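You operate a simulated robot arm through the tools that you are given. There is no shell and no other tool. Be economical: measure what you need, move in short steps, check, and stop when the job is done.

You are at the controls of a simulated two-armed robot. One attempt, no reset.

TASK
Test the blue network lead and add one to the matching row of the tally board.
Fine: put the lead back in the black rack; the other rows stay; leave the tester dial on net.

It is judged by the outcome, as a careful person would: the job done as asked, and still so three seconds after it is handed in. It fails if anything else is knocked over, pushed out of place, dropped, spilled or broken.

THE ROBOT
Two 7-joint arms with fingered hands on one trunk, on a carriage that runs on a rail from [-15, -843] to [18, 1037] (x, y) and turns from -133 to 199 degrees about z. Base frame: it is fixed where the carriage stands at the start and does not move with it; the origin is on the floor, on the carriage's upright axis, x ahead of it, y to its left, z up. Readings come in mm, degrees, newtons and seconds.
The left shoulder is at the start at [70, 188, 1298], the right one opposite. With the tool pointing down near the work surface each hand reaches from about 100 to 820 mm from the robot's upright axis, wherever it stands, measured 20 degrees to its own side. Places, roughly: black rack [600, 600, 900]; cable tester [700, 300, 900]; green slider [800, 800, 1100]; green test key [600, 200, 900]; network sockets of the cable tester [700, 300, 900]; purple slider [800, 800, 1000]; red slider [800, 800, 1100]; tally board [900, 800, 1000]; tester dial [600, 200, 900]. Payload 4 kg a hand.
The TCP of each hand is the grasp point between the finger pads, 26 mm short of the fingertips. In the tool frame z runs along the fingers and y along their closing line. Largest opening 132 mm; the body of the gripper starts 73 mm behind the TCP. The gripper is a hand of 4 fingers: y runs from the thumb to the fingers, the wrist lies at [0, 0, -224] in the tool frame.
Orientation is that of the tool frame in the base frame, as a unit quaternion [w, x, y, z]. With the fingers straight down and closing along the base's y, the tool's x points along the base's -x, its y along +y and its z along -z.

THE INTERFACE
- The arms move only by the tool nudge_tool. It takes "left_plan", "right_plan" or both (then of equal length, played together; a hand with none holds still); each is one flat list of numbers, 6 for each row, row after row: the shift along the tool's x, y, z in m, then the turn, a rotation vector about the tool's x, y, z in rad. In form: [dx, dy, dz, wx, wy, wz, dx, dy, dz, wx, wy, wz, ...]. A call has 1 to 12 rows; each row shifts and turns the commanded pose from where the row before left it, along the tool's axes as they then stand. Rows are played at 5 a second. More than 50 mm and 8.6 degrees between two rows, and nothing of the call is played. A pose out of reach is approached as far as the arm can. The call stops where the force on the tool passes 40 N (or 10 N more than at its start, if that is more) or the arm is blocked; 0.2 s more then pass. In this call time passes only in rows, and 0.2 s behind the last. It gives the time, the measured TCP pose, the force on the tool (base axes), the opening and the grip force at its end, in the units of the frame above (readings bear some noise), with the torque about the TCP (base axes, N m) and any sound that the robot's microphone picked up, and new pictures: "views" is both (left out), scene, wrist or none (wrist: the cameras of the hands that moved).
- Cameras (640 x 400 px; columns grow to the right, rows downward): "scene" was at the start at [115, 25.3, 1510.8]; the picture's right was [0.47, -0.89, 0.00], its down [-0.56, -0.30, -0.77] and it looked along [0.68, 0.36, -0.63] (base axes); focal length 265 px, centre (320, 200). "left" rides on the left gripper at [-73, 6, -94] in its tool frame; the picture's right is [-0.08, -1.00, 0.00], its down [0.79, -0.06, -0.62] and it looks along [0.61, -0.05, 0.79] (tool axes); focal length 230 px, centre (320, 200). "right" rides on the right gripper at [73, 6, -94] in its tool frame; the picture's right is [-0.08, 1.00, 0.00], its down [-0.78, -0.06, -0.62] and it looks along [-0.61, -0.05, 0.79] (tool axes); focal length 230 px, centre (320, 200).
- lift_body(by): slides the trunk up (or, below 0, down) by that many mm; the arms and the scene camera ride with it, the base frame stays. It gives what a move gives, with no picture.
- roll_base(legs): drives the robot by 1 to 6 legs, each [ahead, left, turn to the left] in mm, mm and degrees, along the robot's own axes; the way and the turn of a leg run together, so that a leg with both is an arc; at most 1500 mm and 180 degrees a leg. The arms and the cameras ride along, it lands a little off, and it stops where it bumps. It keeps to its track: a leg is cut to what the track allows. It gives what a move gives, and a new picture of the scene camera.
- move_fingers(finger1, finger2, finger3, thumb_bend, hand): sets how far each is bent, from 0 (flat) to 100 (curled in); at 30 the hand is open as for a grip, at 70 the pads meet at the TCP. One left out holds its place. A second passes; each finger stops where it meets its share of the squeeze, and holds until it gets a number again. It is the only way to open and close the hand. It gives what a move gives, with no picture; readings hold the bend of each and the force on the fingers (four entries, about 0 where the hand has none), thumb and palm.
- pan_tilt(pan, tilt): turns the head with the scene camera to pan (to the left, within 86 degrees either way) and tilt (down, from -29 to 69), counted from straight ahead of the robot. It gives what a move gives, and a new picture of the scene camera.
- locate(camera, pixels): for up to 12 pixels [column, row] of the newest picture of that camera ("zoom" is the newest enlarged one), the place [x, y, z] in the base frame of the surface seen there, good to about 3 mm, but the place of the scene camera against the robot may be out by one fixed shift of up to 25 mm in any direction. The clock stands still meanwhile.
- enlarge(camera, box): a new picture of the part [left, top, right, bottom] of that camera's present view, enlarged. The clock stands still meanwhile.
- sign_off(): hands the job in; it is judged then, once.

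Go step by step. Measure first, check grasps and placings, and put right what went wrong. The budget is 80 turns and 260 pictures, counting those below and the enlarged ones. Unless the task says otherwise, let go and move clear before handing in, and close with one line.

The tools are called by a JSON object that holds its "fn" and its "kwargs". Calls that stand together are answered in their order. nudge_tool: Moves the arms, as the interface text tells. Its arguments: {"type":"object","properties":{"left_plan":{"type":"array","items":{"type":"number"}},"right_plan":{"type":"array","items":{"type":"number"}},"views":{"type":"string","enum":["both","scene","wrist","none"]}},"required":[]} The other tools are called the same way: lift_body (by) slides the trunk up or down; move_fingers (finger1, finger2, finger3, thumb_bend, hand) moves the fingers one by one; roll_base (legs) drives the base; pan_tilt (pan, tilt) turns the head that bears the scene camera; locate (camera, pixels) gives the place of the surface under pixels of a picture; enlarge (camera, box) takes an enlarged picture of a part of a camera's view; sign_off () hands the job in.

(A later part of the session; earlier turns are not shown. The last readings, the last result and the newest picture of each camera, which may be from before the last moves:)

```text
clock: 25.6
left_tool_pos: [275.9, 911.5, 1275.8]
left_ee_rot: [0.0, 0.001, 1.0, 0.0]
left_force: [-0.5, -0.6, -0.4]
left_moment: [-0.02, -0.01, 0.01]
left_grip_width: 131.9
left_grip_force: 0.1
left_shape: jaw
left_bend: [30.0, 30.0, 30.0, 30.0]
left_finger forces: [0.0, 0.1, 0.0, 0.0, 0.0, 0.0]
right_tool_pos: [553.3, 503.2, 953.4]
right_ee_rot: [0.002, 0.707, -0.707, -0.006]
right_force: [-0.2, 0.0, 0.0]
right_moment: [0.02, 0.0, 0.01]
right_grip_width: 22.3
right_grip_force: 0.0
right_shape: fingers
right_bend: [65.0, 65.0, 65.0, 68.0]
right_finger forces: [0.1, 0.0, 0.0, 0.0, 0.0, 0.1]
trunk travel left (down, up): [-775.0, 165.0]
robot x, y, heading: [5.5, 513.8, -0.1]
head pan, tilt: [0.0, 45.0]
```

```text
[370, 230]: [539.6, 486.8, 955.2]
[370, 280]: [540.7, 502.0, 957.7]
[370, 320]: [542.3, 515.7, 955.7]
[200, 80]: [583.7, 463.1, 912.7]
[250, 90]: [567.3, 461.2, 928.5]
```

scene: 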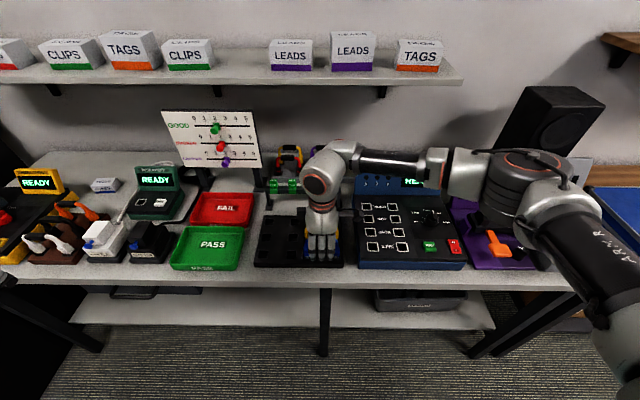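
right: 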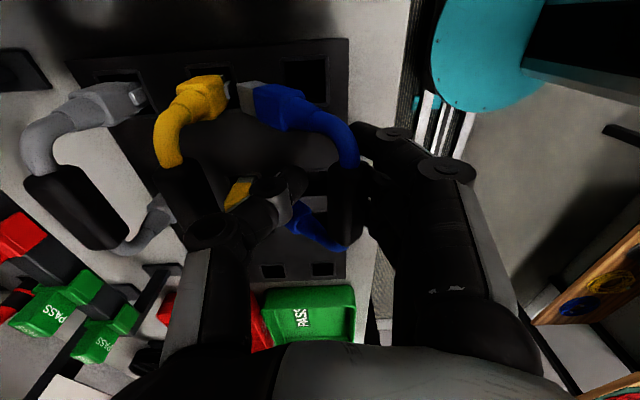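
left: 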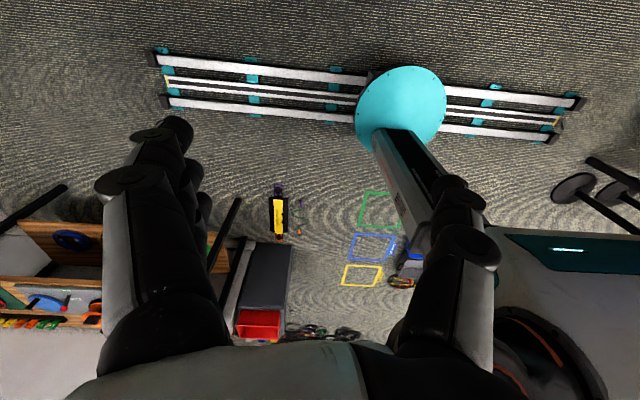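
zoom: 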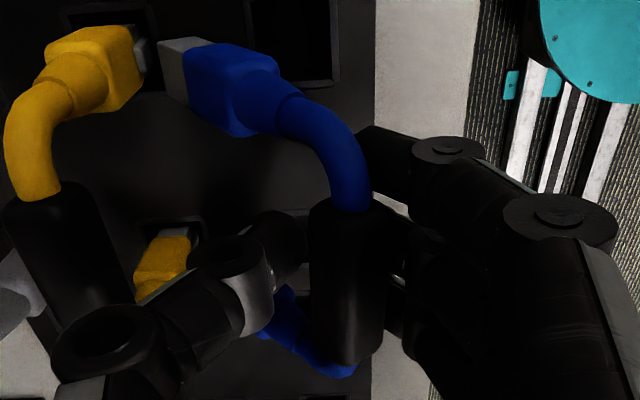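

{"fn": "move_fingers", "kwargs": {"hand": "right", "finger1": 69, "finger2": 69, "finger3": 69, "thumb_bend": 70}}

{"fn": "enlarge", "kwargs": {"camera": "right", "box": [160, 60, 480, 260]}}

```text
clock: 26.6
left_tool_pos: [275.7, 912.7, 1276.8]
left_ee_rot: [0.0, 0.001, 1.0, 0.0]
left_force: [0.0, 0.4, -1.1]
left_moment: [-0.02, -0.01, 0.0]
left_grip_width: 131.8
left_grip_force: 0.0
left_shape: jaw
left_bend: [30.0, 30.0, 30.0, 30.0]
left_finger forces: [0.0, 0.0, 0.1, 0.0, 0.0, 0.0]
right_tool_pos: [553.9, 503.2, 953.1]
right_ee_rot: [-0.002, -0.707, 0.708, 0.005]
right_force: [0.2, 0.1, 0.5]
right_moment: [0.02, 0.02, 0.0]
right_grip_width: 17.0
right_grip_force: 2.0
right_shape: fingers
right_bend: [68.0, 68.0, 68.0, 69.0]
right_finger forces: [0.7, 0.9, 0.4, 0.1, 1.5, 0.0]
trunk travel left (down, up): [-775.0, 165.0]
robot x, y, heading: [8.1, 507.3, -0.0]
head pan, tilt: [0.0, 45.0]
```

```text
2.00 times, centred on (320, 160) of right
```

zoom: 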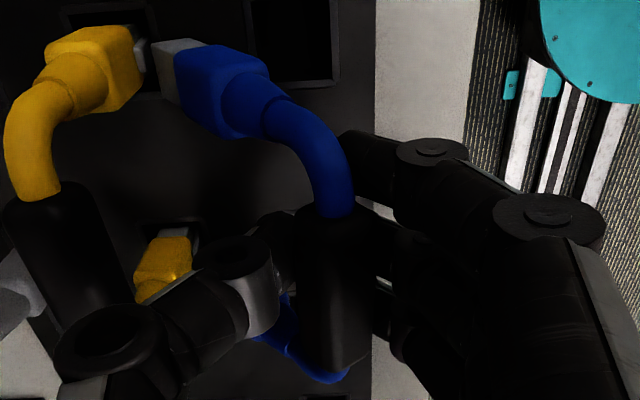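

Good opposed pinch: width 17, 2 N. I'll add a little squeeze.

{"fn": "move_fingers", "kwargs": {"hand": "right", "finger1": 71, "finger2": 71, "finger3": 71, "thumb_bend": 72}}

{"fn": "enlarge", "kwargs": {"camera": "right", "box": [160, 60, 480, 260]}}

```text
clock: 27.6
left_tool_pos: [275.1, 912.3, 1276.4]
left_ee_rot: [0.0, 0.001, 1.0, 0.0]
left_force: [0.0, 0.3, 0.8]
left_moment: [0.0, 0.01, 0.02]
left_grip_width: 131.8
left_grip_force: 0.1
left_shape: jaw
left_bend: [30.0, 30.0, 30.0, 30.0]
left_finger forces: [0.0, 0.1, 0.0, 0.1, 0.0, 0.0]
right_tool_pos: [553.0, 504.3, 953.7]
right_ee_rot: [-0.003, -0.706, 0.708, 0.005]
right_force: [-0.7, -0.7, -1.4]
right_moment: [-0.03, 0.0, 0.02]
right_grip_width: 14.5
right_grip_force: 3.4
right_shape: fingers
right_bend: [70.0, 70.0, 70.0, 71.0]
right_finger forces: [1.0, 1.4, 1.2, 0.1, 2.5, 0.0]
trunk travel left (down, up): [-775.0, 165.0]
robot x, y, heading: [6.9, 508.5, -0.2]
head pan, tilt: [0.0, 45.0]
```

```text
2.00 times, centred on (320, 160) of right
```

zoom: 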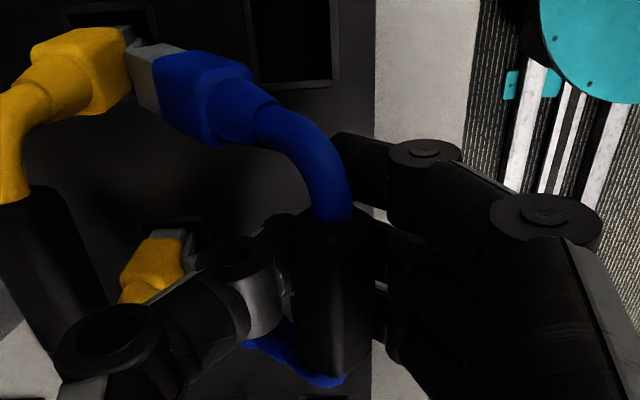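

The blue plug tip is now nudging the yellow plug at (130,60), so I'll lift away toward −x and up at once.

{"fn": "nudge_tool", "kwargs": {"right_plan": [0, 0.006, -0.003, 0, 0, 0, 0, 0.006, -0.01, 0, 0, 0, 0, 0.0, -0.03, 0, 0, 0, 0, 0, -0.03, 0, 0, 0], "views": "both"}}

{"fn": "enlarge", "kwargs": {"camera": "right", "box": [80, 20, 480, 270]}}

```text
clock: 28.6
left_tool_pos: [275.2, 912.5, 1276.5]
left_ee_rot: [0.001, 0.002, 1.0, 0.0]
left_force: [0.1, 0.7, -0.5]
left_moment: [0.03, -0.01, -0.03]
left_grip_width: 131.6
left_grip_force: 0.0
left_shape: jaw
left_bend: [30.0, 30.0, 30.0, 30.0]
left_finger forces: [0.0, 0.0, 0.0, 0.0, 0.0, 0.0]
right_tool_pos: [541.7, 501.8, 1025.8]
right_ee_rot: [-0.001, -0.706, 0.708, 0.006]
right_force: [0.3, 0.0, 0.2]
right_moment: [0.02, 0.02, -0.02]
right_grip_width: 12.8
right_grip_force: 2.1
right_shape: fingers
right_bend: [71.0, 70.0, 71.0, 71.0]
right_finger forces: [0.7, 0.9, 0.6, 0.0, 1.6, 0.1]
trunk travel left (down, up): [-775.0, 165.0]
robot x, y, heading: [9.2, 505.1, 0.1]
head pan, tilt: [0.0, 45.0]
```

scene: 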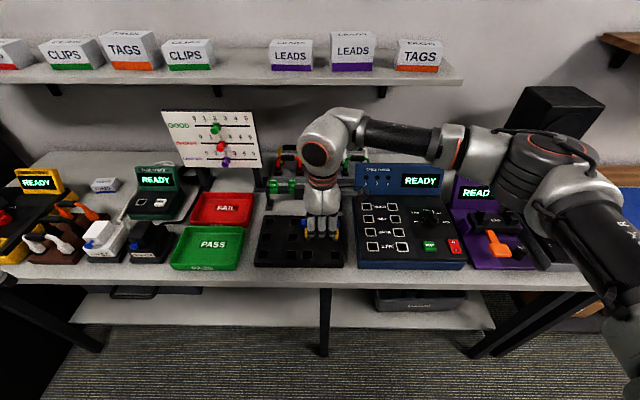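
right: 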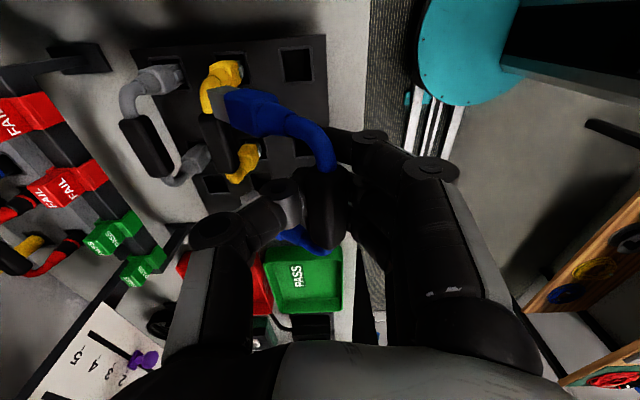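

```text
1.60 times, centred on (280, 145) of right
```

zoom: 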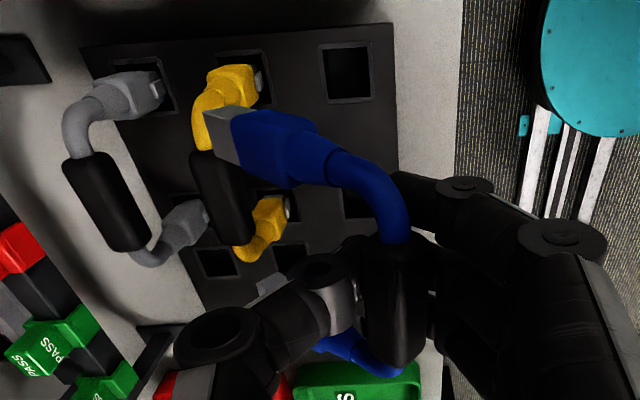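

The lead is held and the yellow one is still seated. I'll measure the lead's tilt in the hand.

{"fn": "locate", "kwargs": {"camera": "zoom", "pixels": [[218, 130], [270, 145], [330, 165], [395, 215], [400, 270], [398, 350], [225, 150], [320, 130], [270, 285], [350, 350], [375, 270], [280, 180]]}}

```text
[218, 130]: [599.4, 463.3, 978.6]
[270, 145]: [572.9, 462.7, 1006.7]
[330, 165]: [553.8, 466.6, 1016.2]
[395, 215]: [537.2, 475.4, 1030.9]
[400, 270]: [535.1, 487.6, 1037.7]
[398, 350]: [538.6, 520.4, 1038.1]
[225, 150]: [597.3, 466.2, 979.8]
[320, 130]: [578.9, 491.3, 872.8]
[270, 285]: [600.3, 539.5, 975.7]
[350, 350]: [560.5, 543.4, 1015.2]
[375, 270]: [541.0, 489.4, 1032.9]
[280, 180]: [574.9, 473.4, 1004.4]
```

The tip sits about 60 mm ahead and 52 mm below the handle, so the lead is tilted about 50° in the pinch. I'll pivot it upright by catching the tips in their own holes, and need the hole edges first.

{"fn": "locate", "kwargs": {"camera": "zoom", "pixels": [[317, 72], [323, 72], [376, 72], [371, 72], [347, 42], [347, 104], [345, 70], [388, 110], [262, 180], [225, 200], [212, 105]]}}

{"fn": "enlarge", "kwargs": {"camera": "scene", "box": [250, 190, 370, 280]}}

```text
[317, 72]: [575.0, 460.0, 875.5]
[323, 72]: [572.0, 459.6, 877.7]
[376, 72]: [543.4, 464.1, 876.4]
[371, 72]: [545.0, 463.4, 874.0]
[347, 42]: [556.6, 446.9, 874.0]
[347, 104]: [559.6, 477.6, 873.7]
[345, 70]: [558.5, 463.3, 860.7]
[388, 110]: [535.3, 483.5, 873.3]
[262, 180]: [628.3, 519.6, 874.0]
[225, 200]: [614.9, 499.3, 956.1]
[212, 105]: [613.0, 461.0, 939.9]
```

```text
4.44 times, centred on (310, 235) of scene
```

zoom: 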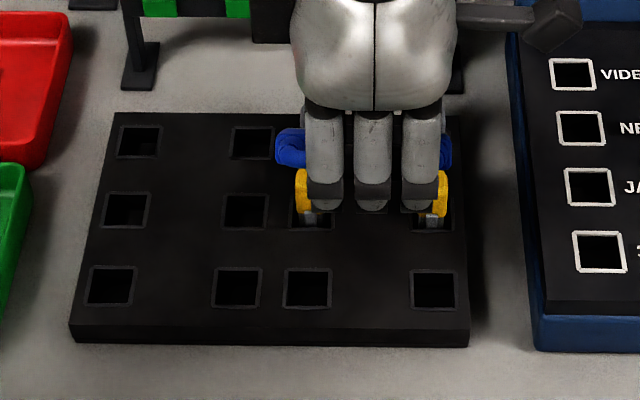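

Hole spans x 545–572 with floor at z 861. I'll shift −38 mm in x and lower so the tips just enter the holes.

{"fn": "nudge_tool", "kwargs": {"right_plan": [0, 0.02, 0.0, 0, 0, 0, 0, 0.018, 0.01, 0, 0, 0, 0, 0.0, 0.035, 0, 0, 0, 0, 0, 0.035, 0, 0, 0, 0, 0, 0.016, 0, 0, 0], "views": "wrist"}}

{"fn": "enlarge", "kwargs": {"camera": "right", "box": [160, 20, 480, 220]}}

{"fn": "locate", "kwargs": {"camera": "right", "pixels": [[240, 110]]}}

```text
clock: 29.8
left_tool_pos: [275.1, 911.4, 1275.7]
left_ee_rot: [0.0, 0.001, 1.0, -0.001]
left_force: [0.1, 0.7, -0.6]
left_moment: [-0.02, -0.01, -0.04]
left_grip_width: 131.8
left_grip_force: 0.2
left_shape: jaw
left_bend: [30.0, 30.0, 30.0, 30.0]
left_finger forces: [0.0, 0.1, 0.0, 0.0, 0.0, 0.0]
right_tool_pos: [502.8, 503.4, 927.8]
right_ee_rot: [-0.002, -0.707, 0.708, 0.005]
right_force: [0.3, 0.2, -0.3]
right_moment: [-0.03, 0.0, 0.0]
right_grip_width: 12.6
right_grip_force: 1.3
right_shape: fingers
right_bend: [71.0, 70.0, 71.0, 71.0]
right_finger forces: [0.4, 0.0, 0.6, 0.0, 1.5, 0.0]
trunk travel left (down, up): [-775.0, 165.0]
robot x, y, heading: [9.3, 508.3, -0.3]
head pan, tilt: [0.0, 45.0]
```

right: 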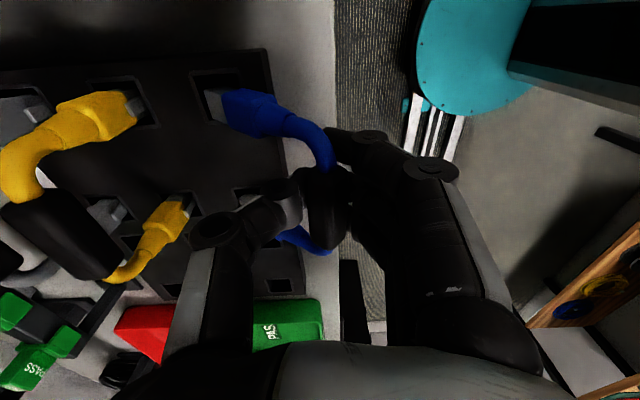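

```text
2.00 times, centred on (320, 120) of right
```

zoom: 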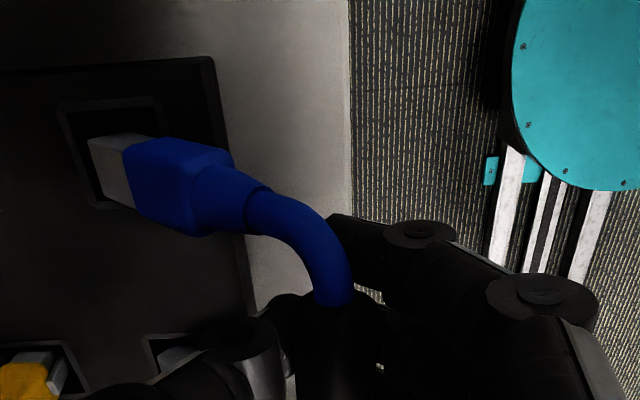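

```text
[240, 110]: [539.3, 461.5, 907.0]
```

{"fn": "locate", "kwargs": {"camera": "zoom", "pixels": [[95, 145], [128, 205], [115, 165], [185, 185], [325, 330], [225, 200]]}}

```text
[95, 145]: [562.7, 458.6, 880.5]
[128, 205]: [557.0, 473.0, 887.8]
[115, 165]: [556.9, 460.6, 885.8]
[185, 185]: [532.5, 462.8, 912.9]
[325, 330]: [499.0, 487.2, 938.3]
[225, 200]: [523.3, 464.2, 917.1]
```

The tip is at the hole mouth. I'll lower 8 mm, slide to the far wall and start the arc.

{"fn": "nudge_tool", "kwargs": {"right_plan": [0, 0, 0.008, 0, 0, 0, 0, -0.008, 0, 0, 0, 0, 0, -0.005, -0.004, 0, 0, 0, 0, -0.005, -0.004, 0, 0, 0], "views": "none"}}

{"fn": "enlarge", "kwargs": {"camera": "right", "box": [160, 20, 480, 220]}}

{"fn": "locate", "kwargs": {"camera": "zoom", "pixels": [[95, 145], [128, 205], [115, 165], [185, 185], [325, 330], [225, 200]]}}

```text
clock: 30.8
left_tool_pos: [275.5, 912.3, 1277.0]
left_ee_rot: [0.0, 0.003, 1.0, 0.0]
left_force: [0.3, -0.2, -0.1]
left_moment: [-0.01, 0.01, 0.04]
left_grip_width: 131.9
left_grip_force: 0.1
left_shape: jaw
left_bend: [30.0, 30.0, 30.0, 30.0]
left_finger forces: [0.1, 0.0, 0.0, 0.1, 0.0, 0.0]
right_tool_pos: [519.9, 502.2, 929.5]
right_ee_rot: [-0.003, -0.706, 0.708, 0.006]
right_force: [-0.1, 0.3, -0.1]
right_moment: [0.0, 0.0, 0.0]
right_grip_width: 12.0
right_grip_force: 0.1
right_shape: fingers
right_bend: [71.0, 71.0, 71.0, 71.0]
right_finger forces: [0.2, 0.1, 0.3, 0.1, 0.1, 0.0]
trunk travel left (down, up): [-775.0, 165.0]
robot x, y, heading: [6.2, 508.7, 0.0]
head pan, tilt: [0.0, 45.0]
```

```text
2.00 times, centred on (320, 120) of right
```

zoom: 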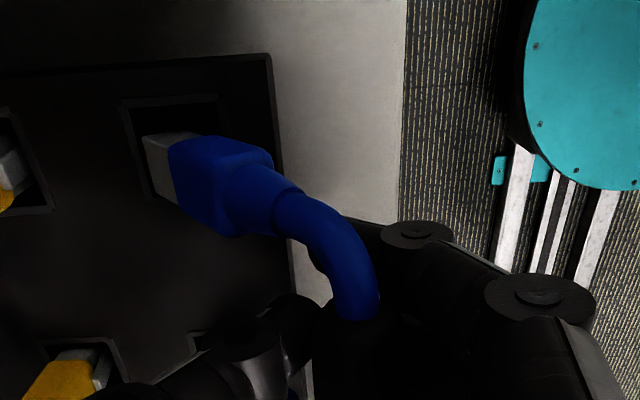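

```text
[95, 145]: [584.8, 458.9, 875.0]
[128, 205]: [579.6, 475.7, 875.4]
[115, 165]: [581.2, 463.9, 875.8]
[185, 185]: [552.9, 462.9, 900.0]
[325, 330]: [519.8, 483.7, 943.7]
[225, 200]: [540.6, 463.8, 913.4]
```

It is pivoting as hoped. I'll continue the arc.

{"fn": "nudge_tool", "kwargs": {"right_plan": [0, -0.006, -0.005, 0, 0, 0, 0, -0.006, -0.004, 0, 0, 0, 0, -0.006, -0.003, 0, 0, 0, 0, -0.006, -0.002, 0, 0, 0], "views": "none"}}

{"fn": "enlarge", "kwargs": {"camera": "right", "box": [160, 20, 480, 220]}}

{"fn": "locate", "kwargs": {"camera": "zoom", "pixels": [[230, 150], [230, 180], [300, 220], [350, 280], [350, 320], [350, 360]]}}

```text
clock: 31.8
left_tool_pos: [275.7, 912.7, 1275.2]
left_ee_rot: [0.0, 0.002, 1.0, 0.0]
left_force: [0.5, 1.4, 0.4]
left_moment: [-0.02, -0.02, -0.01]
left_grip_width: 131.6
left_grip_force: 0.0
left_shape: jaw
left_bend: [30.0, 30.0, 30.0, 30.0]
left_finger forces: [0.0, 0.0, 0.1, 0.0, 0.0, 0.0]
right_tool_pos: [544.8, 502.9, 941.4]
right_ee_rot: [-0.002, -0.707, 0.708, 0.005]
right_force: [-0.1, 0.0, -0.3]
right_moment: [0.01, -0.02, 0.02]
right_grip_width: 12.0
right_grip_force: 0.1
right_shape: fingers
right_bend: [71.0, 71.0, 71.0, 71.0]
right_finger forces: [0.2, 0.0, 0.0, 0.0, 0.0, 0.0]
trunk travel left (down, up): [-775.0, 165.0]
robot x, y, heading: [6.1, 507.1, -0.4]
head pan, tilt: [0.0, 45.0]
```

```text
2.00 times, centred on (320, 120) of right
```

zoom: 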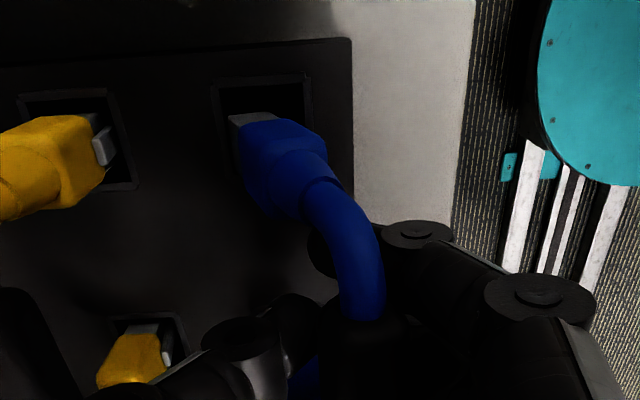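

```text
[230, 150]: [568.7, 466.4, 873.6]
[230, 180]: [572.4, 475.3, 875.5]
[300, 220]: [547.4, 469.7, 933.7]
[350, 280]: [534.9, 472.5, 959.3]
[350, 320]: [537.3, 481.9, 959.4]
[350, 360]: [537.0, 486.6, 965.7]
```

The handle now rides hooked on the fingers, about 15 mm above the TCP, and the lead is nearly upright. I'll carry on over the holes and lower it in.

{"fn": "nudge_tool", "kwargs": {"right_plan": [0, -0.007, 0, 0, 0, 0, 0, -0.007, 0, 0, 0, 0, 0, -0.002, 0.006, 0, 0, 0, 0, 0.0, 0.006, 0, 0, 0], "views": "none"}}

{"fn": "enlarge", "kwargs": {"camera": "right", "box": [160, 20, 480, 220]}}

{"fn": "locate", "kwargs": {"camera": "zoom", "pixels": [[270, 130], [280, 150], [320, 220], [340, 280], [340, 320], [340, 360]]}}

{"fn": "enlarge", "kwargs": {"camera": "scene", "box": [270, 200, 370, 280]}}

```text
clock: 32.8
left_tool_pos: [275.4, 912.6, 1276.0]
left_ee_rot: [0.0, 0.002, 1.0, 0.0]
left_force: [-0.1, 0.8, -0.1]
left_moment: [0.0, 0.01, -0.02]
left_grip_width: 131.6
left_grip_force: 0.0
left_shape: jaw
left_bend: [30.0, 30.0, 30.0, 30.0]
left_finger forces: [0.0, 0.0, 0.0, 0.0, 0.0, 0.0]
right_tool_pos: [560.3, 504.5, 932.8]
right_ee_rot: [-0.003, -0.706, 0.708, 0.005]
right_force: [-0.8, 0.2, 0.6]
right_moment: [-0.01, 0.01, -0.02]
right_grip_width: 11.8
right_grip_force: 0.0
right_shape: fingers
right_bend: [71.0, 71.0, 71.0, 71.0]
right_finger forces: [1.0, 0.0, 0.2, 0.0, 0.0, 0.0]
trunk travel left (down, up): [-775.0, 165.0]
robot x, y, heading: [9.3, 506.2, -0.3]
head pan, tilt: [0.0, 45.0]
```

```text
2.00 times, centred on (320, 120) of right
```

zoom: 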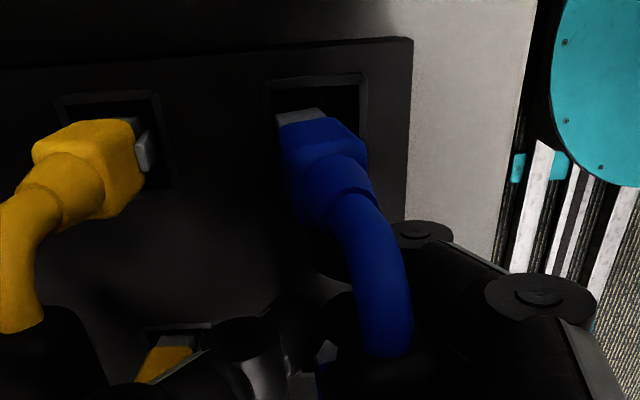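

```text
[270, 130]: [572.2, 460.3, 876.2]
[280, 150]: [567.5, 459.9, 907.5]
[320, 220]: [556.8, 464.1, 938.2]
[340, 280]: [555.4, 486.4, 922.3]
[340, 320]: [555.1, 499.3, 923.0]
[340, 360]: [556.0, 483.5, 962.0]
```

```text
5.00 times, centred on (320, 240) of scene
```

zoom: 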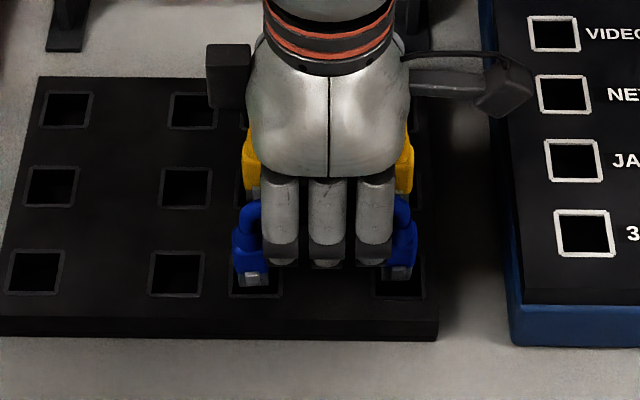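

The plugs are nearly upright in their holes. I'll nudge +6 mm in x and down 6 mm to seat it, then look.

{"fn": "nudge_tool", "kwargs": {"right_plan": [0, -0.006, 0, 0, 0, 0, 0, 0, 0.006, 0, 0, 0], "views": "none"}}

{"fn": "enlarge", "kwargs": {"camera": "right", "box": [160, 20, 480, 220]}}

{"fn": "locate", "kwargs": {"camera": "zoom", "pixels": [[290, 150], [320, 170], [340, 220], [370, 300], [370, 380], [400, 380]]}}

```text
clock: 33.4
left_tool_pos: [275.7, 912.3, 1275.4]
left_ee_rot: [0.0, 0.002, 1.0, 0.0]
left_force: [0.5, -0.2, -0.4]
left_moment: [0.01, 0.01, 0.04]
left_grip_width: 131.8
left_grip_force: 0.1
left_shape: jaw
left_bend: [30.0, 30.0, 30.0, 30.0]
left_finger forces: [0.1, 0.0, 0.1, 0.1, 0.0, 0.0]
right_tool_pos: [566.8, 502.5, 928.3]
right_ee_rot: [-0.002, -0.707, 0.708, 0.004]
right_force: [0.0, 0.1, 0.9]
right_moment: [-0.03, 0.01, 0.02]
right_grip_width: 12.0
right_grip_force: 0.2
right_shape: fingers
right_bend: [71.0, 71.0, 71.0, 71.0]
right_finger forces: [0.8, 0.0, 0.3, 0.0, 0.0, 0.1]
trunk travel left (down, up): [-775.0, 165.0]
robot x, y, heading: [7.5, 510.1, -0.4]
head pan, tilt: [0.0, 45.0]
```

```text
2.00 times, centred on (320, 120) of right
```

zoom: 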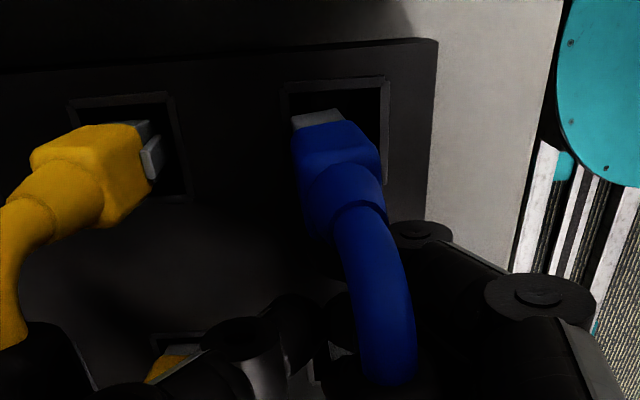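

```text
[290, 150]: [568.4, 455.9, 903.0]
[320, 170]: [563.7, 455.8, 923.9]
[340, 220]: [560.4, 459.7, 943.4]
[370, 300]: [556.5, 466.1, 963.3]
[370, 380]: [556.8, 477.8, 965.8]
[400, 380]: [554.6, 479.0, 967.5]
```

The handle sits about 10 mm high, resting on the curled fingers. I'll open slightly so it drops into the holes.

{"fn": "move_fingers", "kwargs": {"hand": "right", "finger1": 61, "finger2": 61, "finger3": 61, "thumb_bend": 61}}

{"fn": "enlarge", "kwargs": {"camera": "right", "box": [160, 20, 480, 220]}}

{"fn": "locate", "kwargs": {"camera": "zoom", "pixels": [[290, 150], [320, 170], [330, 220], [340, 300], [340, 360], [360, 360]]}}

```text
clock: 34.4
left_tool_pos: [275.2, 912.2, 1275.3]
left_ee_rot: [0.0, 0.002, 1.0, 0.001]
left_force: [0.2, 0.9, -0.2]
left_moment: [-0.02, -0.01, 0.01]
left_grip_width: 132.0
left_grip_force: 0.2
left_shape: jaw
left_bend: [30.0, 30.0, 30.0, 30.0]
left_finger forces: [0.0, 0.0, 0.0, 0.0, 0.1, 0.0]
right_tool_pos: [566.8, 503.9, 927.2]
right_ee_rot: [-0.003, -0.706, 0.708, 0.005]
right_force: [-0.3, 1.2, -0.5]
right_moment: [0.0, 0.01, 0.02]
right_grip_width: 35.4
right_grip_force: 0.0
right_shape: fingers
right_bend: [61.0, 61.0, 61.0, 61.0]
right_finger forces: [0.3, 0.0, 0.1, 0.0, 0.1, 0.0]
trunk travel left (down, up): [-775.0, 165.0]
robot x, y, heading: [8.5, 507.7, -0.1]
head pan, tilt: [0.0, 45.0]
```

```text
2.00 times, centred on (320, 120) of right
```

zoom: 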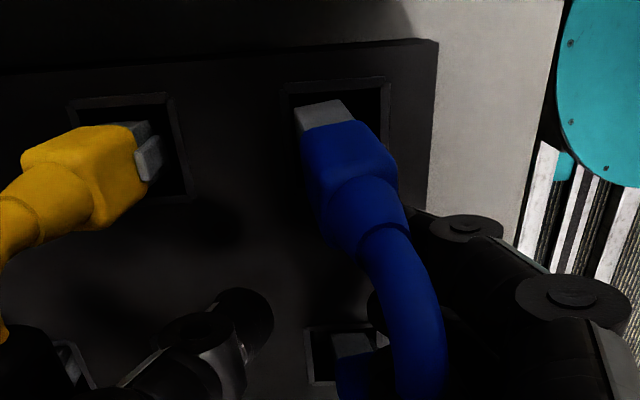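

```text
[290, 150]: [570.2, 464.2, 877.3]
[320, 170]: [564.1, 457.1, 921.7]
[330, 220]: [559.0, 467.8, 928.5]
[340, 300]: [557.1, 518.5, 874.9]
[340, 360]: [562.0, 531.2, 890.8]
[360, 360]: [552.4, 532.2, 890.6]
```

The handle leans against the wider upper part of the fingers. I'll raise the hand ~22 mm so the pads come level with it.

{"fn": "nudge_tool", "kwargs": {"right_plan": [0, 0.002, -0.011, 0, 0, 0, 0, 0, -0.011, 0, 0, 0], "views": "wrist"}}

{"fn": "enlarge", "kwargs": {"camera": "right", "box": [160, 60, 480, 260]}}

{"fn": "locate", "kwargs": {"camera": "zoom", "pixels": [[290, 100], [320, 130], [350, 200], [370, 280], [340, 280], [355, 320]]}}

```text
clock: 35.0
left_tool_pos: [276.2, 912.9, 1276.4]
left_ee_rot: [-0.001, 0.001, 1.0, 0.0]
left_force: [-0.1, 0.3, -0.8]
left_moment: [0.01, 0.0, 0.03]
left_grip_width: 131.8
left_grip_force: 0.0
left_shape: jaw
left_bend: [30.0, 30.0, 30.0, 30.0]
left_finger forces: [0.0, 0.0, 0.0, 0.0, 0.0, 0.0]
right_tool_pos: [565.2, 502.9, 949.4]
right_ee_rot: [-0.003, -0.706, 0.708, 0.005]
right_force: [-0.2, -0.5, -0.3]
right_moment: [0.01, 0.02, 0.05]
right_grip_width: 35.7
right_grip_force: 0.0
right_shape: fingers
right_bend: [61.0, 61.0, 61.0, 61.0]
right_finger forces: [0.0, 0.1, 0.0, 0.0, 0.1, 0.1]
trunk travel left (down, up): [-775.0, 165.0]
robot x, y, heading: [11.0, 511.9, -0.1]
head pan, tilt: [0.0, 45.0]
```

right: 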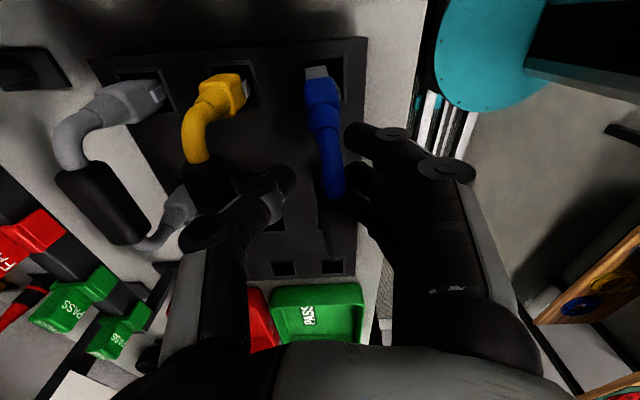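

```text
2.00 times, centred on (320, 160) of right
```

zoom: 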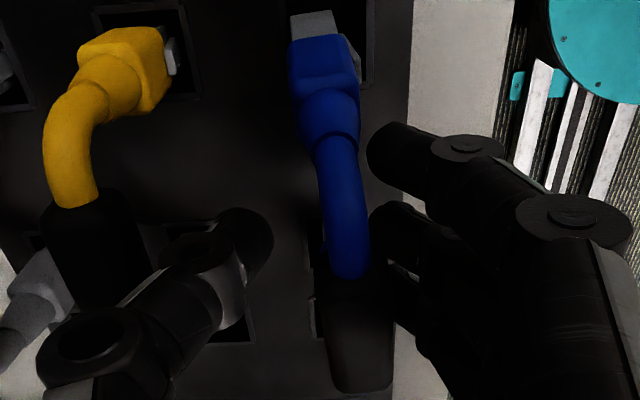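

```text
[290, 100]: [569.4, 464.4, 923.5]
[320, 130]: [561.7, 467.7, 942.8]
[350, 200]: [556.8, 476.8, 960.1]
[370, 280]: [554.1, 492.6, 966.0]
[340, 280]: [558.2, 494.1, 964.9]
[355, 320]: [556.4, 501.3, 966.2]
```

{"fn": "locate", "kwargs": {"camera": "zoom", "pixels": [[310, 25], [345, 50], [320, 55], [335, 360], [385, 360], [360, 385], [360, 345], [320, 315], [365, 60], [290, 30]]}}

{"fn": "enlarge", "kwargs": {"camera": "scene", "box": [290, 205, 360, 270]}}

{"fn": "enlarge", "kwargs": {"camera": "right", "box": [270, 50, 400, 130]}}

```text
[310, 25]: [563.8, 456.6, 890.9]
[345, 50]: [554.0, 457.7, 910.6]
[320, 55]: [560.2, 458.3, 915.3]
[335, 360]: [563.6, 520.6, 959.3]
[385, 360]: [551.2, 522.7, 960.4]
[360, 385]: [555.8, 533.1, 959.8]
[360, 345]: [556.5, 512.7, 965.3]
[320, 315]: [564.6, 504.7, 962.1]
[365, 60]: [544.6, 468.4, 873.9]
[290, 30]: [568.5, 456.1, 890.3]
```

```text
6.15 times, centred on (325, 238) of scene
```

zoom: 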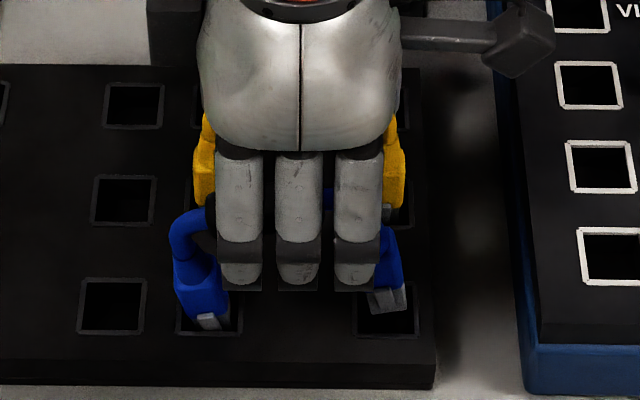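

```text
4.92 times, centred on (335, 90) of right
```

zoom: 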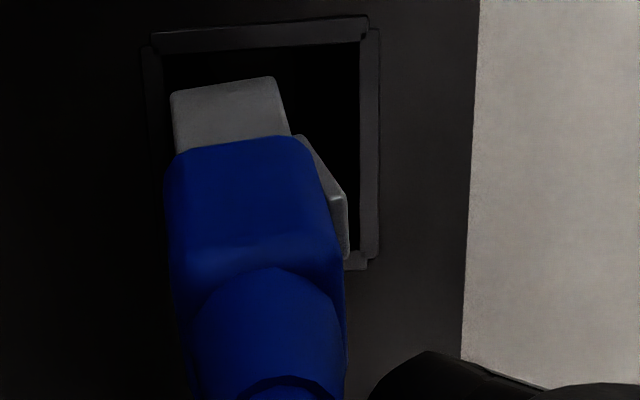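

The lead stands nearly upright with its handle centre near (557,503,958). I'll centre the hand on it, slightly higher, then pinch gently.

{"fn": "nudge_tool", "kwargs": {"right_plan": [0, 0.007, -0.009, 0, 0, 0], "views": "none"}}

{"fn": "move_fingers", "kwargs": {"hand": "right", "finger1": 67, "finger2": 67, "finger3": 67, "thumb_bend": 67}}

{"fn": "enlarge", "kwargs": {"camera": "right", "box": [160, 60, 480, 260]}}

{"fn": "locate", "kwargs": {"camera": "zoom", "pixels": [[310, 70], [320, 130], [330, 200], [340, 280], [330, 320], [345, 350]]}}

```text
clock: 35.4
left_tool_pos: [275.3, 912.7, 1276.2]
left_ee_rot: [0.0, 0.002, 1.0, 0.0]
left_force: [0.1, 0.0, 1.1]
left_moment: [0.03, -0.02, 0.02]
left_grip_width: 131.7
left_grip_force: 0.1
left_shape: jaw
left_bend: [30.0, 30.0, 30.0, 30.0]
left_finger forces: [0.0, 0.0, 0.1, 0.1, 0.0, 0.0]
right_tool_pos: [556.5, 502.5, 959.0]
right_ee_rot: [-0.001, -0.706, 0.708, 0.005]
right_force: [-0.1, 0.5, -0.1]
right_moment: [0.0, 0.0, 0.02]
right_grip_width: 36.0
right_grip_force: 0.1
right_shape: fingers
right_bend: [61.0, 61.0, 61.0, 61.0]
right_finger forces: [0.1, 0.0, 0.1, 0.0, 0.0, 0.0]
trunk travel left (down, up): [-775.0, 165.0]
robot x, y, heading: [5.7, 511.0, -0.2]
head pan, tilt: [0.0, 45.0]
```

```text
clock: 36.4
left_tool_pos: [276.3, 912.1, 1275.3]
left_ee_rot: [0.0, 0.002, 1.0, 0.0]
left_force: [-0.6, 0.1, 0.3]
left_moment: [-0.01, 0.01, -0.01]
left_grip_width: 131.8
left_grip_force: 0.0
left_shape: jaw
left_bend: [30.0, 30.0, 30.0, 30.0]
left_finger forces: [0.0, 0.0, 0.1, 0.0, 0.0, 0.1]
right_tool_pos: [557.4, 503.3, 957.6]
right_ee_rot: [-0.002, -0.707, 0.707, 0.006]
right_force: [0.2, -0.1, -0.1]
right_moment: [-0.03, -0.03, 0.0]
right_grip_width: 21.1
right_grip_force: 0.1
right_shape: fingers
right_bend: [67.0, 67.0, 66.0, 67.0]
right_finger forces: [0.1, 0.1, 0.3, 0.0, 0.4, 0.0]
trunk travel left (down, up): [-775.0, 165.0]
robot x, y, heading: [7.0, 507.3, -0.0]
head pan, tilt: [0.0, 45.0]
```

```text
2.00 times, centred on (320, 160) of right
```

zoom: 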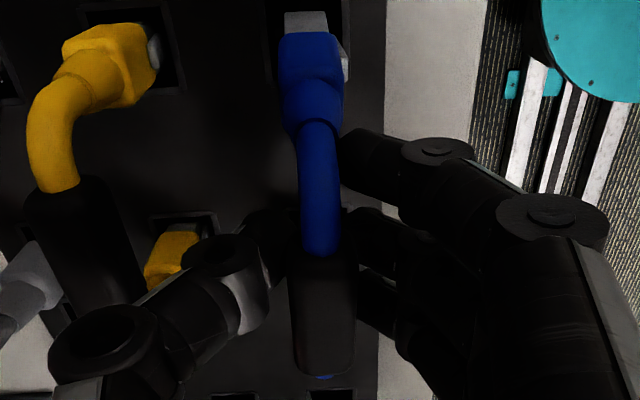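

```text
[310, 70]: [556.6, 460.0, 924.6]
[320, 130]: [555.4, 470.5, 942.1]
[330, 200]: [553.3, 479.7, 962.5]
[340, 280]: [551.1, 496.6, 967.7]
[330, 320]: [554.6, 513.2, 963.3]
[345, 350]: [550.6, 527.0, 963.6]
```

The lead is now upright between the pads. I'll close to a firm pinch.

{"fn": "move_fingers", "kwargs": {"hand": "right", "finger1": 70, "finger2": 70, "finger3": 70, "thumb_bend": 70}}

{"fn": "nudge_tool", "kwargs": {"right_plan": [0, 0, -0.01, 0, 0, 0, 0, 0, -0.02, 0, 0, 0], "views": "wrist"}}

{"fn": "enlarge", "kwargs": {"camera": "right", "box": [160, 20, 480, 220]}}

{"fn": "enlarge", "kwargs": {"camera": "scene", "box": [290, 205, 360, 270]}}

```text
clock: 37.4
left_tool_pos: [275.3, 911.2, 1274.6]
left_ee_rot: [-0.001, 0.002, 1.0, 0.0]
left_force: [-0.4, -0.9, 0.5]
left_moment: [0.0, 0.0, -0.04]
left_grip_width: 131.8
left_grip_force: 0.0
left_shape: jaw
left_bend: [30.0, 30.0, 30.0, 30.0]
left_finger forces: [0.0, 0.0, 0.0, 0.0, 0.0, 0.0]
right_tool_pos: [557.1, 504.3, 958.2]
right_ee_rot: [0.002, 0.707, -0.707, -0.006]
right_force: [-0.5, -0.9, 0.1]
right_moment: [-0.01, 0.04, 0.01]
right_grip_width: 18.2
right_grip_force: 3.3
right_shape: fingers
right_bend: [68.0, 69.0, 68.0, 69.0]
right_finger forces: [1.3, 0.7, 1.6, 0.0, 3.5, 0.0]
trunk travel left (down, up): [-775.0, 165.0]
robot x, y, heading: [6.9, 511.8, -0.4]
head pan, tilt: [0.0, 45.0]
```

```text
clock: 38.0
left_tool_pos: [275.7, 911.9, 1275.8]
left_ee_rot: [0.0, 0.002, 1.0, 0.001]
left_force: [-0.1, 0.4, -0.8]
left_moment: [-0.01, 0.05, -0.01]
left_grip_width: 132.1
left_grip_force: 0.1
left_shape: jaw
left_bend: [30.0, 30.0, 30.0, 30.0]
left_finger forces: [0.0, 0.0, 0.0, 0.0, 0.0, 0.0]
right_tool_pos: [557.1, 504.1, 989.0]
right_ee_rot: [-0.002, -0.707, 0.708, 0.005]
right_force: [0.4, 0.9, 0.1]
right_moment: [0.01, -0.01, 0.04]
right_grip_width: 18.4
right_grip_force: 3.3
right_shape: fingers
right_bend: [68.0, 69.0, 68.0, 69.0]
right_finger forces: [1.2, 0.9, 1.6, 0.0, 3.0, 0.0]
trunk travel left (down, up): [-775.0, 165.0]
robot x, y, heading: [10.9, 507.7, -0.1]
head pan, tilt: [0.0, 45.0]
```

right: 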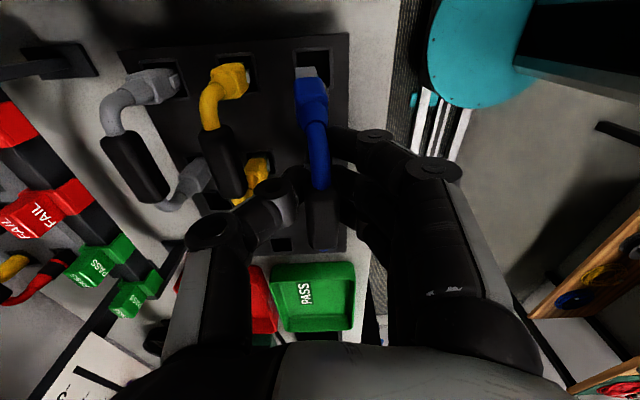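

```text
2.00 times, centred on (320, 120) of right
```

zoom: 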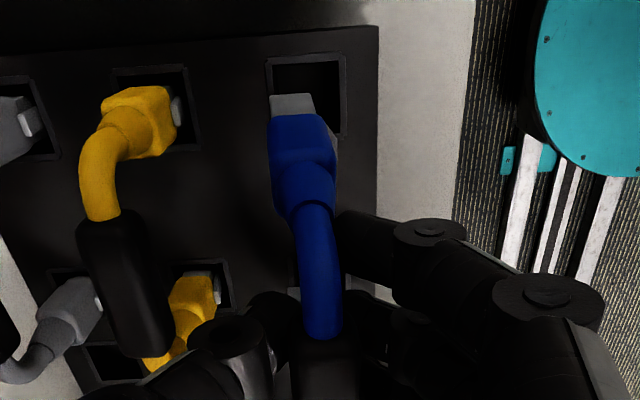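

```text
6.15 times, centred on (325, 238) of scene
```

zoom: 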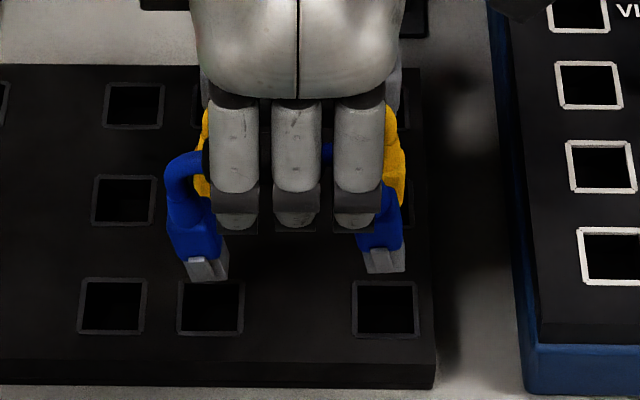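

Firm pinch (3.3 N, 18 mm), lead upright. I'll lift clear and measure both plugs.

{"fn": "nudge_tool", "kwargs": {"right_plan": [0, 0, -0.03, 0, 0, 0, 0, 0, -0.03, 0, 0, 0], "views": "both"}}

{"fn": "enlarge", "kwargs": {"camera": "scene", "box": [290, 205, 360, 260]}}

{"fn": "enlarge", "kwargs": {"camera": "right", "box": [240, 40, 400, 140]}}

```text
clock: 38.6
left_tool_pos: [274.4, 913.0, 1276.7]
left_ee_rot: [0.001, 0.002, 1.0, 0.0]
left_force: [1.7, 0.2, 0.2]
left_moment: [0.04, 0.03, 0.02]
left_grip_width: 131.8
left_grip_force: 0.0
left_shape: jaw
left_bend: [30.0, 30.0, 30.0, 30.0]
left_finger forces: [0.1, 0.0, 0.0, 0.0, 0.0, 0.1]
right_tool_pos: [558.3, 503.7, 1049.7]
right_ee_rot: [-0.001, -0.707, 0.707, 0.004]
right_force: [-1.1, -0.2, -0.2]
right_moment: [-0.03, 0.02, 0.05]
right_grip_width: 18.2
right_grip_force: 3.2
right_shape: fingers
right_bend: [68.0, 69.0, 68.0, 69.0]
right_finger forces: [1.2, 1.0, 1.6, 0.0, 2.9, 0.0]
trunk travel left (down, up): [-775.0, 165.0]
robot x, y, heading: [4.2, 508.2, -0.5]
head pan, tilt: [0.0, 45.0]
```

scene: 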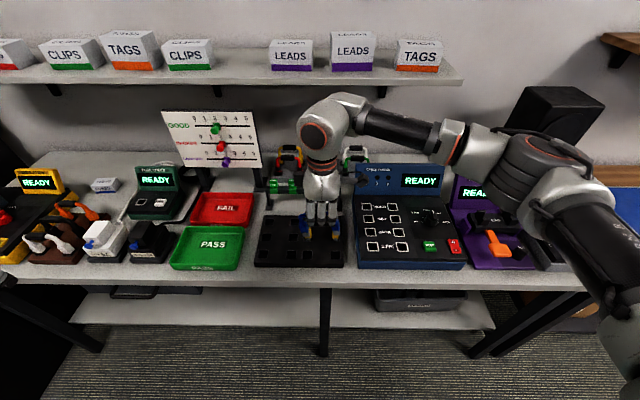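
right: 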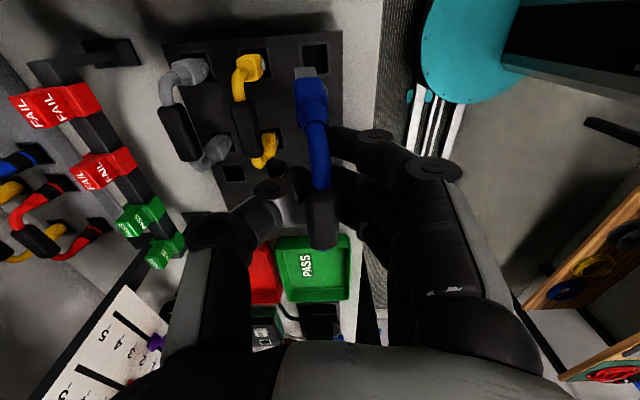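

```text
7.27 times, centred on (325, 232) of scene
```

zoom: 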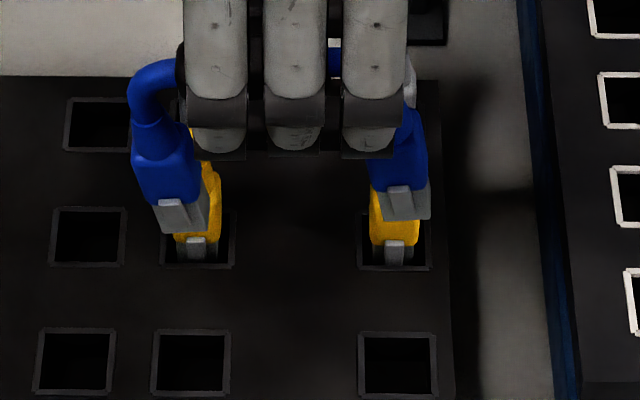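

```text
4.00 times, centred on (320, 90) of right
```

zoom: 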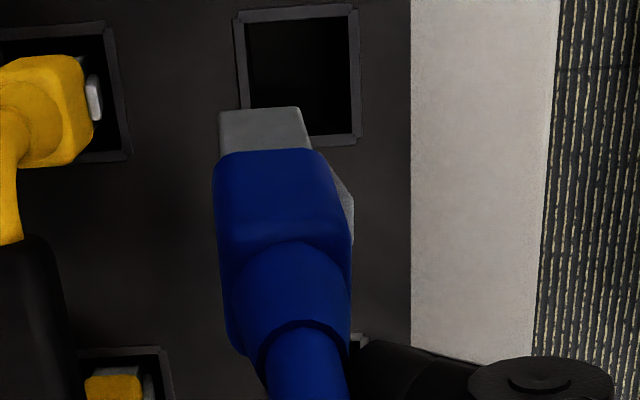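

The lead is level-tilted slightly: the left plug hangs lower than the right. I'll measure both in one picture.

{"fn": "locate", "kwargs": {"camera": "zoom", "pixels": [[225, 115], [300, 110], [222, 145], [270, 180], [340, 200], [345, 235], [265, 125]]}}

{"fn": "enlarge", "kwargs": {"camera": "scene", "box": [290, 205, 360, 260]}}

{"fn": "locate", "kwargs": {"camera": "zoom", "pixels": [[165, 228], [208, 228], [160, 208], [207, 190], [387, 216], [428, 217], [378, 190], [428, 180], [165, 180], [400, 165]]}}

```text
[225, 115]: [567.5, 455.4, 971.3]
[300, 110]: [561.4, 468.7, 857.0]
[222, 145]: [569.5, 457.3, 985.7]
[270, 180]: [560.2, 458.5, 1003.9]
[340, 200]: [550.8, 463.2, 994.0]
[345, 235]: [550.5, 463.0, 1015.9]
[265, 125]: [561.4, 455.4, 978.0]
```

```text
7.27 times, centred on (325, 232) of scene
```

zoom: 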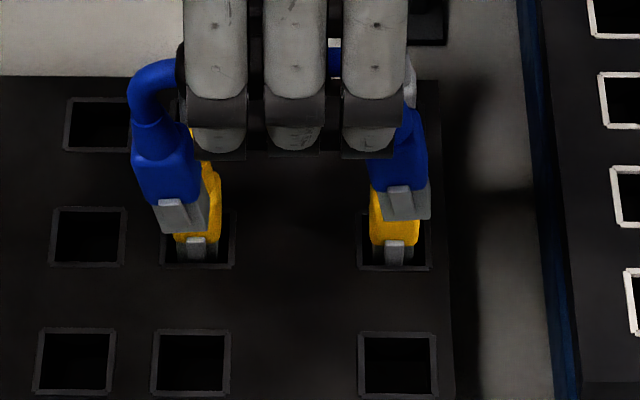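

```text
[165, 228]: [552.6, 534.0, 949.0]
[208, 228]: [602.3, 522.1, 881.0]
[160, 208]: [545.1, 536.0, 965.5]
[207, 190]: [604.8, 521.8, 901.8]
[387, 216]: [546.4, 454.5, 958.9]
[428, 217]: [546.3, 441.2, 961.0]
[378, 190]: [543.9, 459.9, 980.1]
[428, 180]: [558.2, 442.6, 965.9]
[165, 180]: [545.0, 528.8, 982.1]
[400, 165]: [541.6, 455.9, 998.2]
```

The left tip is about 10 mm lower than the right (≈8°). I'll level it with a turn about the closing axis.

{"fn": "nudge_tool", "kwargs": {"right_plan": [0, 0, 0, 0, -0.14, 0], "views": "none"}}

{"fn": "enlarge", "kwargs": {"camera": "scene", "box": [290, 205, 360, 260]}}

{"fn": "locate", "kwargs": {"camera": "zoom", "pixels": [[150, 220], [165, 226], [190, 220], [387, 216], [420, 217], [430, 217], [375, 190], [150, 200], [165, 180], [400, 165]]}}

```text
clock: 39.0
left_tool_pos: [276.1, 911.1, 1276.4]
left_ee_rot: [-0.001, 0.001, 1.0, 0.001]
left_force: [0.7, -0.2, 0.8]
left_moment: [0.0, -0.01, -0.02]
left_grip_width: 131.7
left_grip_force: 0.0
left_shape: jaw
left_bend: [30.0, 30.0, 30.0, 30.0]
left_finger forces: [0.0, 0.0, 0.1, 0.0, 0.0, 0.0]
right_tool_pos: [559.9, 501.3, 1048.7]
right_ee_rot: [0.048, -0.705, 0.706, 0.055]
right_force: [-0.3, -0.2, -0.8]
right_moment: [0.0, 0.03, -0.01]
right_grip_width: 18.1
right_grip_force: 3.2
right_shape: fingers
right_bend: [68.0, 69.0, 68.0, 69.0]
right_finger forces: [1.3, 1.0, 1.6, 0.1, 2.8, 0.1]
trunk travel left (down, up): [-775.0, 165.0]
robot x, y, heading: [7.8, 506.1, -0.4]
head pan, tilt: [0.0, 45.0]
```

```text
7.27 times, centred on (325, 232) of scene
```

zoom: 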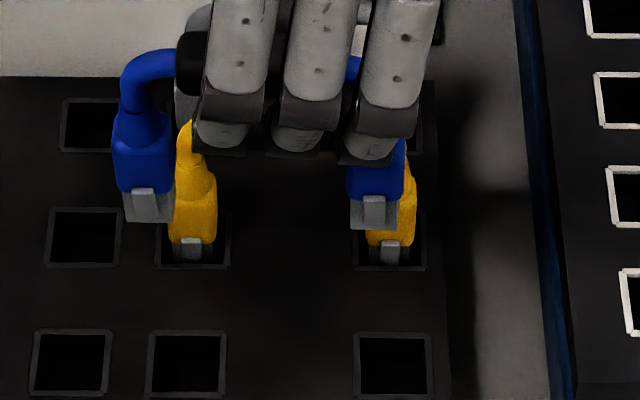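

```text
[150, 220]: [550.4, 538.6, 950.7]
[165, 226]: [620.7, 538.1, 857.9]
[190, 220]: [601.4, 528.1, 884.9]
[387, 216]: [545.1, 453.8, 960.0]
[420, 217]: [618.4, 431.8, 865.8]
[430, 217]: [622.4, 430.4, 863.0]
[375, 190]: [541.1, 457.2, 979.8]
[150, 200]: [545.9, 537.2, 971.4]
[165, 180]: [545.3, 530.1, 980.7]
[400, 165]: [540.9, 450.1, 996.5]
```

The plugs now hang vertical and level. To cancel the scene camera's shift I'll measure the sockets in the same camera.

{"fn": "locate", "kwargs": {"camera": "zoom", "pixels": [[187, 332], [187, 396], [150, 362], [223, 362], [394, 334], [394, 398], [356, 362], [430, 362], [148, 205], [374, 212]]}}

{"fn": "enlarge", "kwargs": {"camera": "scene", "box": [350, 190, 450, 270]}}

```text
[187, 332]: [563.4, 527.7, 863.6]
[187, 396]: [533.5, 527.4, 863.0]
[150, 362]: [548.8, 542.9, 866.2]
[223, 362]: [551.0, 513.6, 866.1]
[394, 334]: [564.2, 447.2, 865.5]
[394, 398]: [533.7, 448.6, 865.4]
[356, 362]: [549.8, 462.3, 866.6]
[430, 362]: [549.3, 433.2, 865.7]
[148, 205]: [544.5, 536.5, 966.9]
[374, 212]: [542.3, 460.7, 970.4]
```

```text
5.00 times, centred on (400, 230) of scene
```

zoom: 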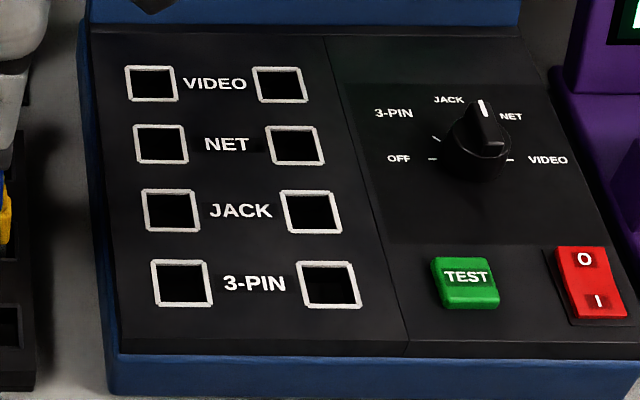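

{"fn": "locate", "kwargs": {"camera": "zoom", "pixels": [[161, 125], [161, 163], [134, 144], [187, 144], [294, 127], [296, 165], [266, 146], [323, 146], [467, 275], [465, 262], [480, 105], [475, 150]]}}

```text
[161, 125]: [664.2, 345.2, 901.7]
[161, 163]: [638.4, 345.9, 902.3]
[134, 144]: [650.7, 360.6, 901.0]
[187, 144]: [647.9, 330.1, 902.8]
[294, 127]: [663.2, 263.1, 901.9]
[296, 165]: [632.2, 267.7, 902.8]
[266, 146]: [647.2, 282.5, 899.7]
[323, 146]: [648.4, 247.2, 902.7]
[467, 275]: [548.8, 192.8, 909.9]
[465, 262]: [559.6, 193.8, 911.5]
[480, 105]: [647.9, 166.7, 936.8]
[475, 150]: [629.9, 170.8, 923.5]
```

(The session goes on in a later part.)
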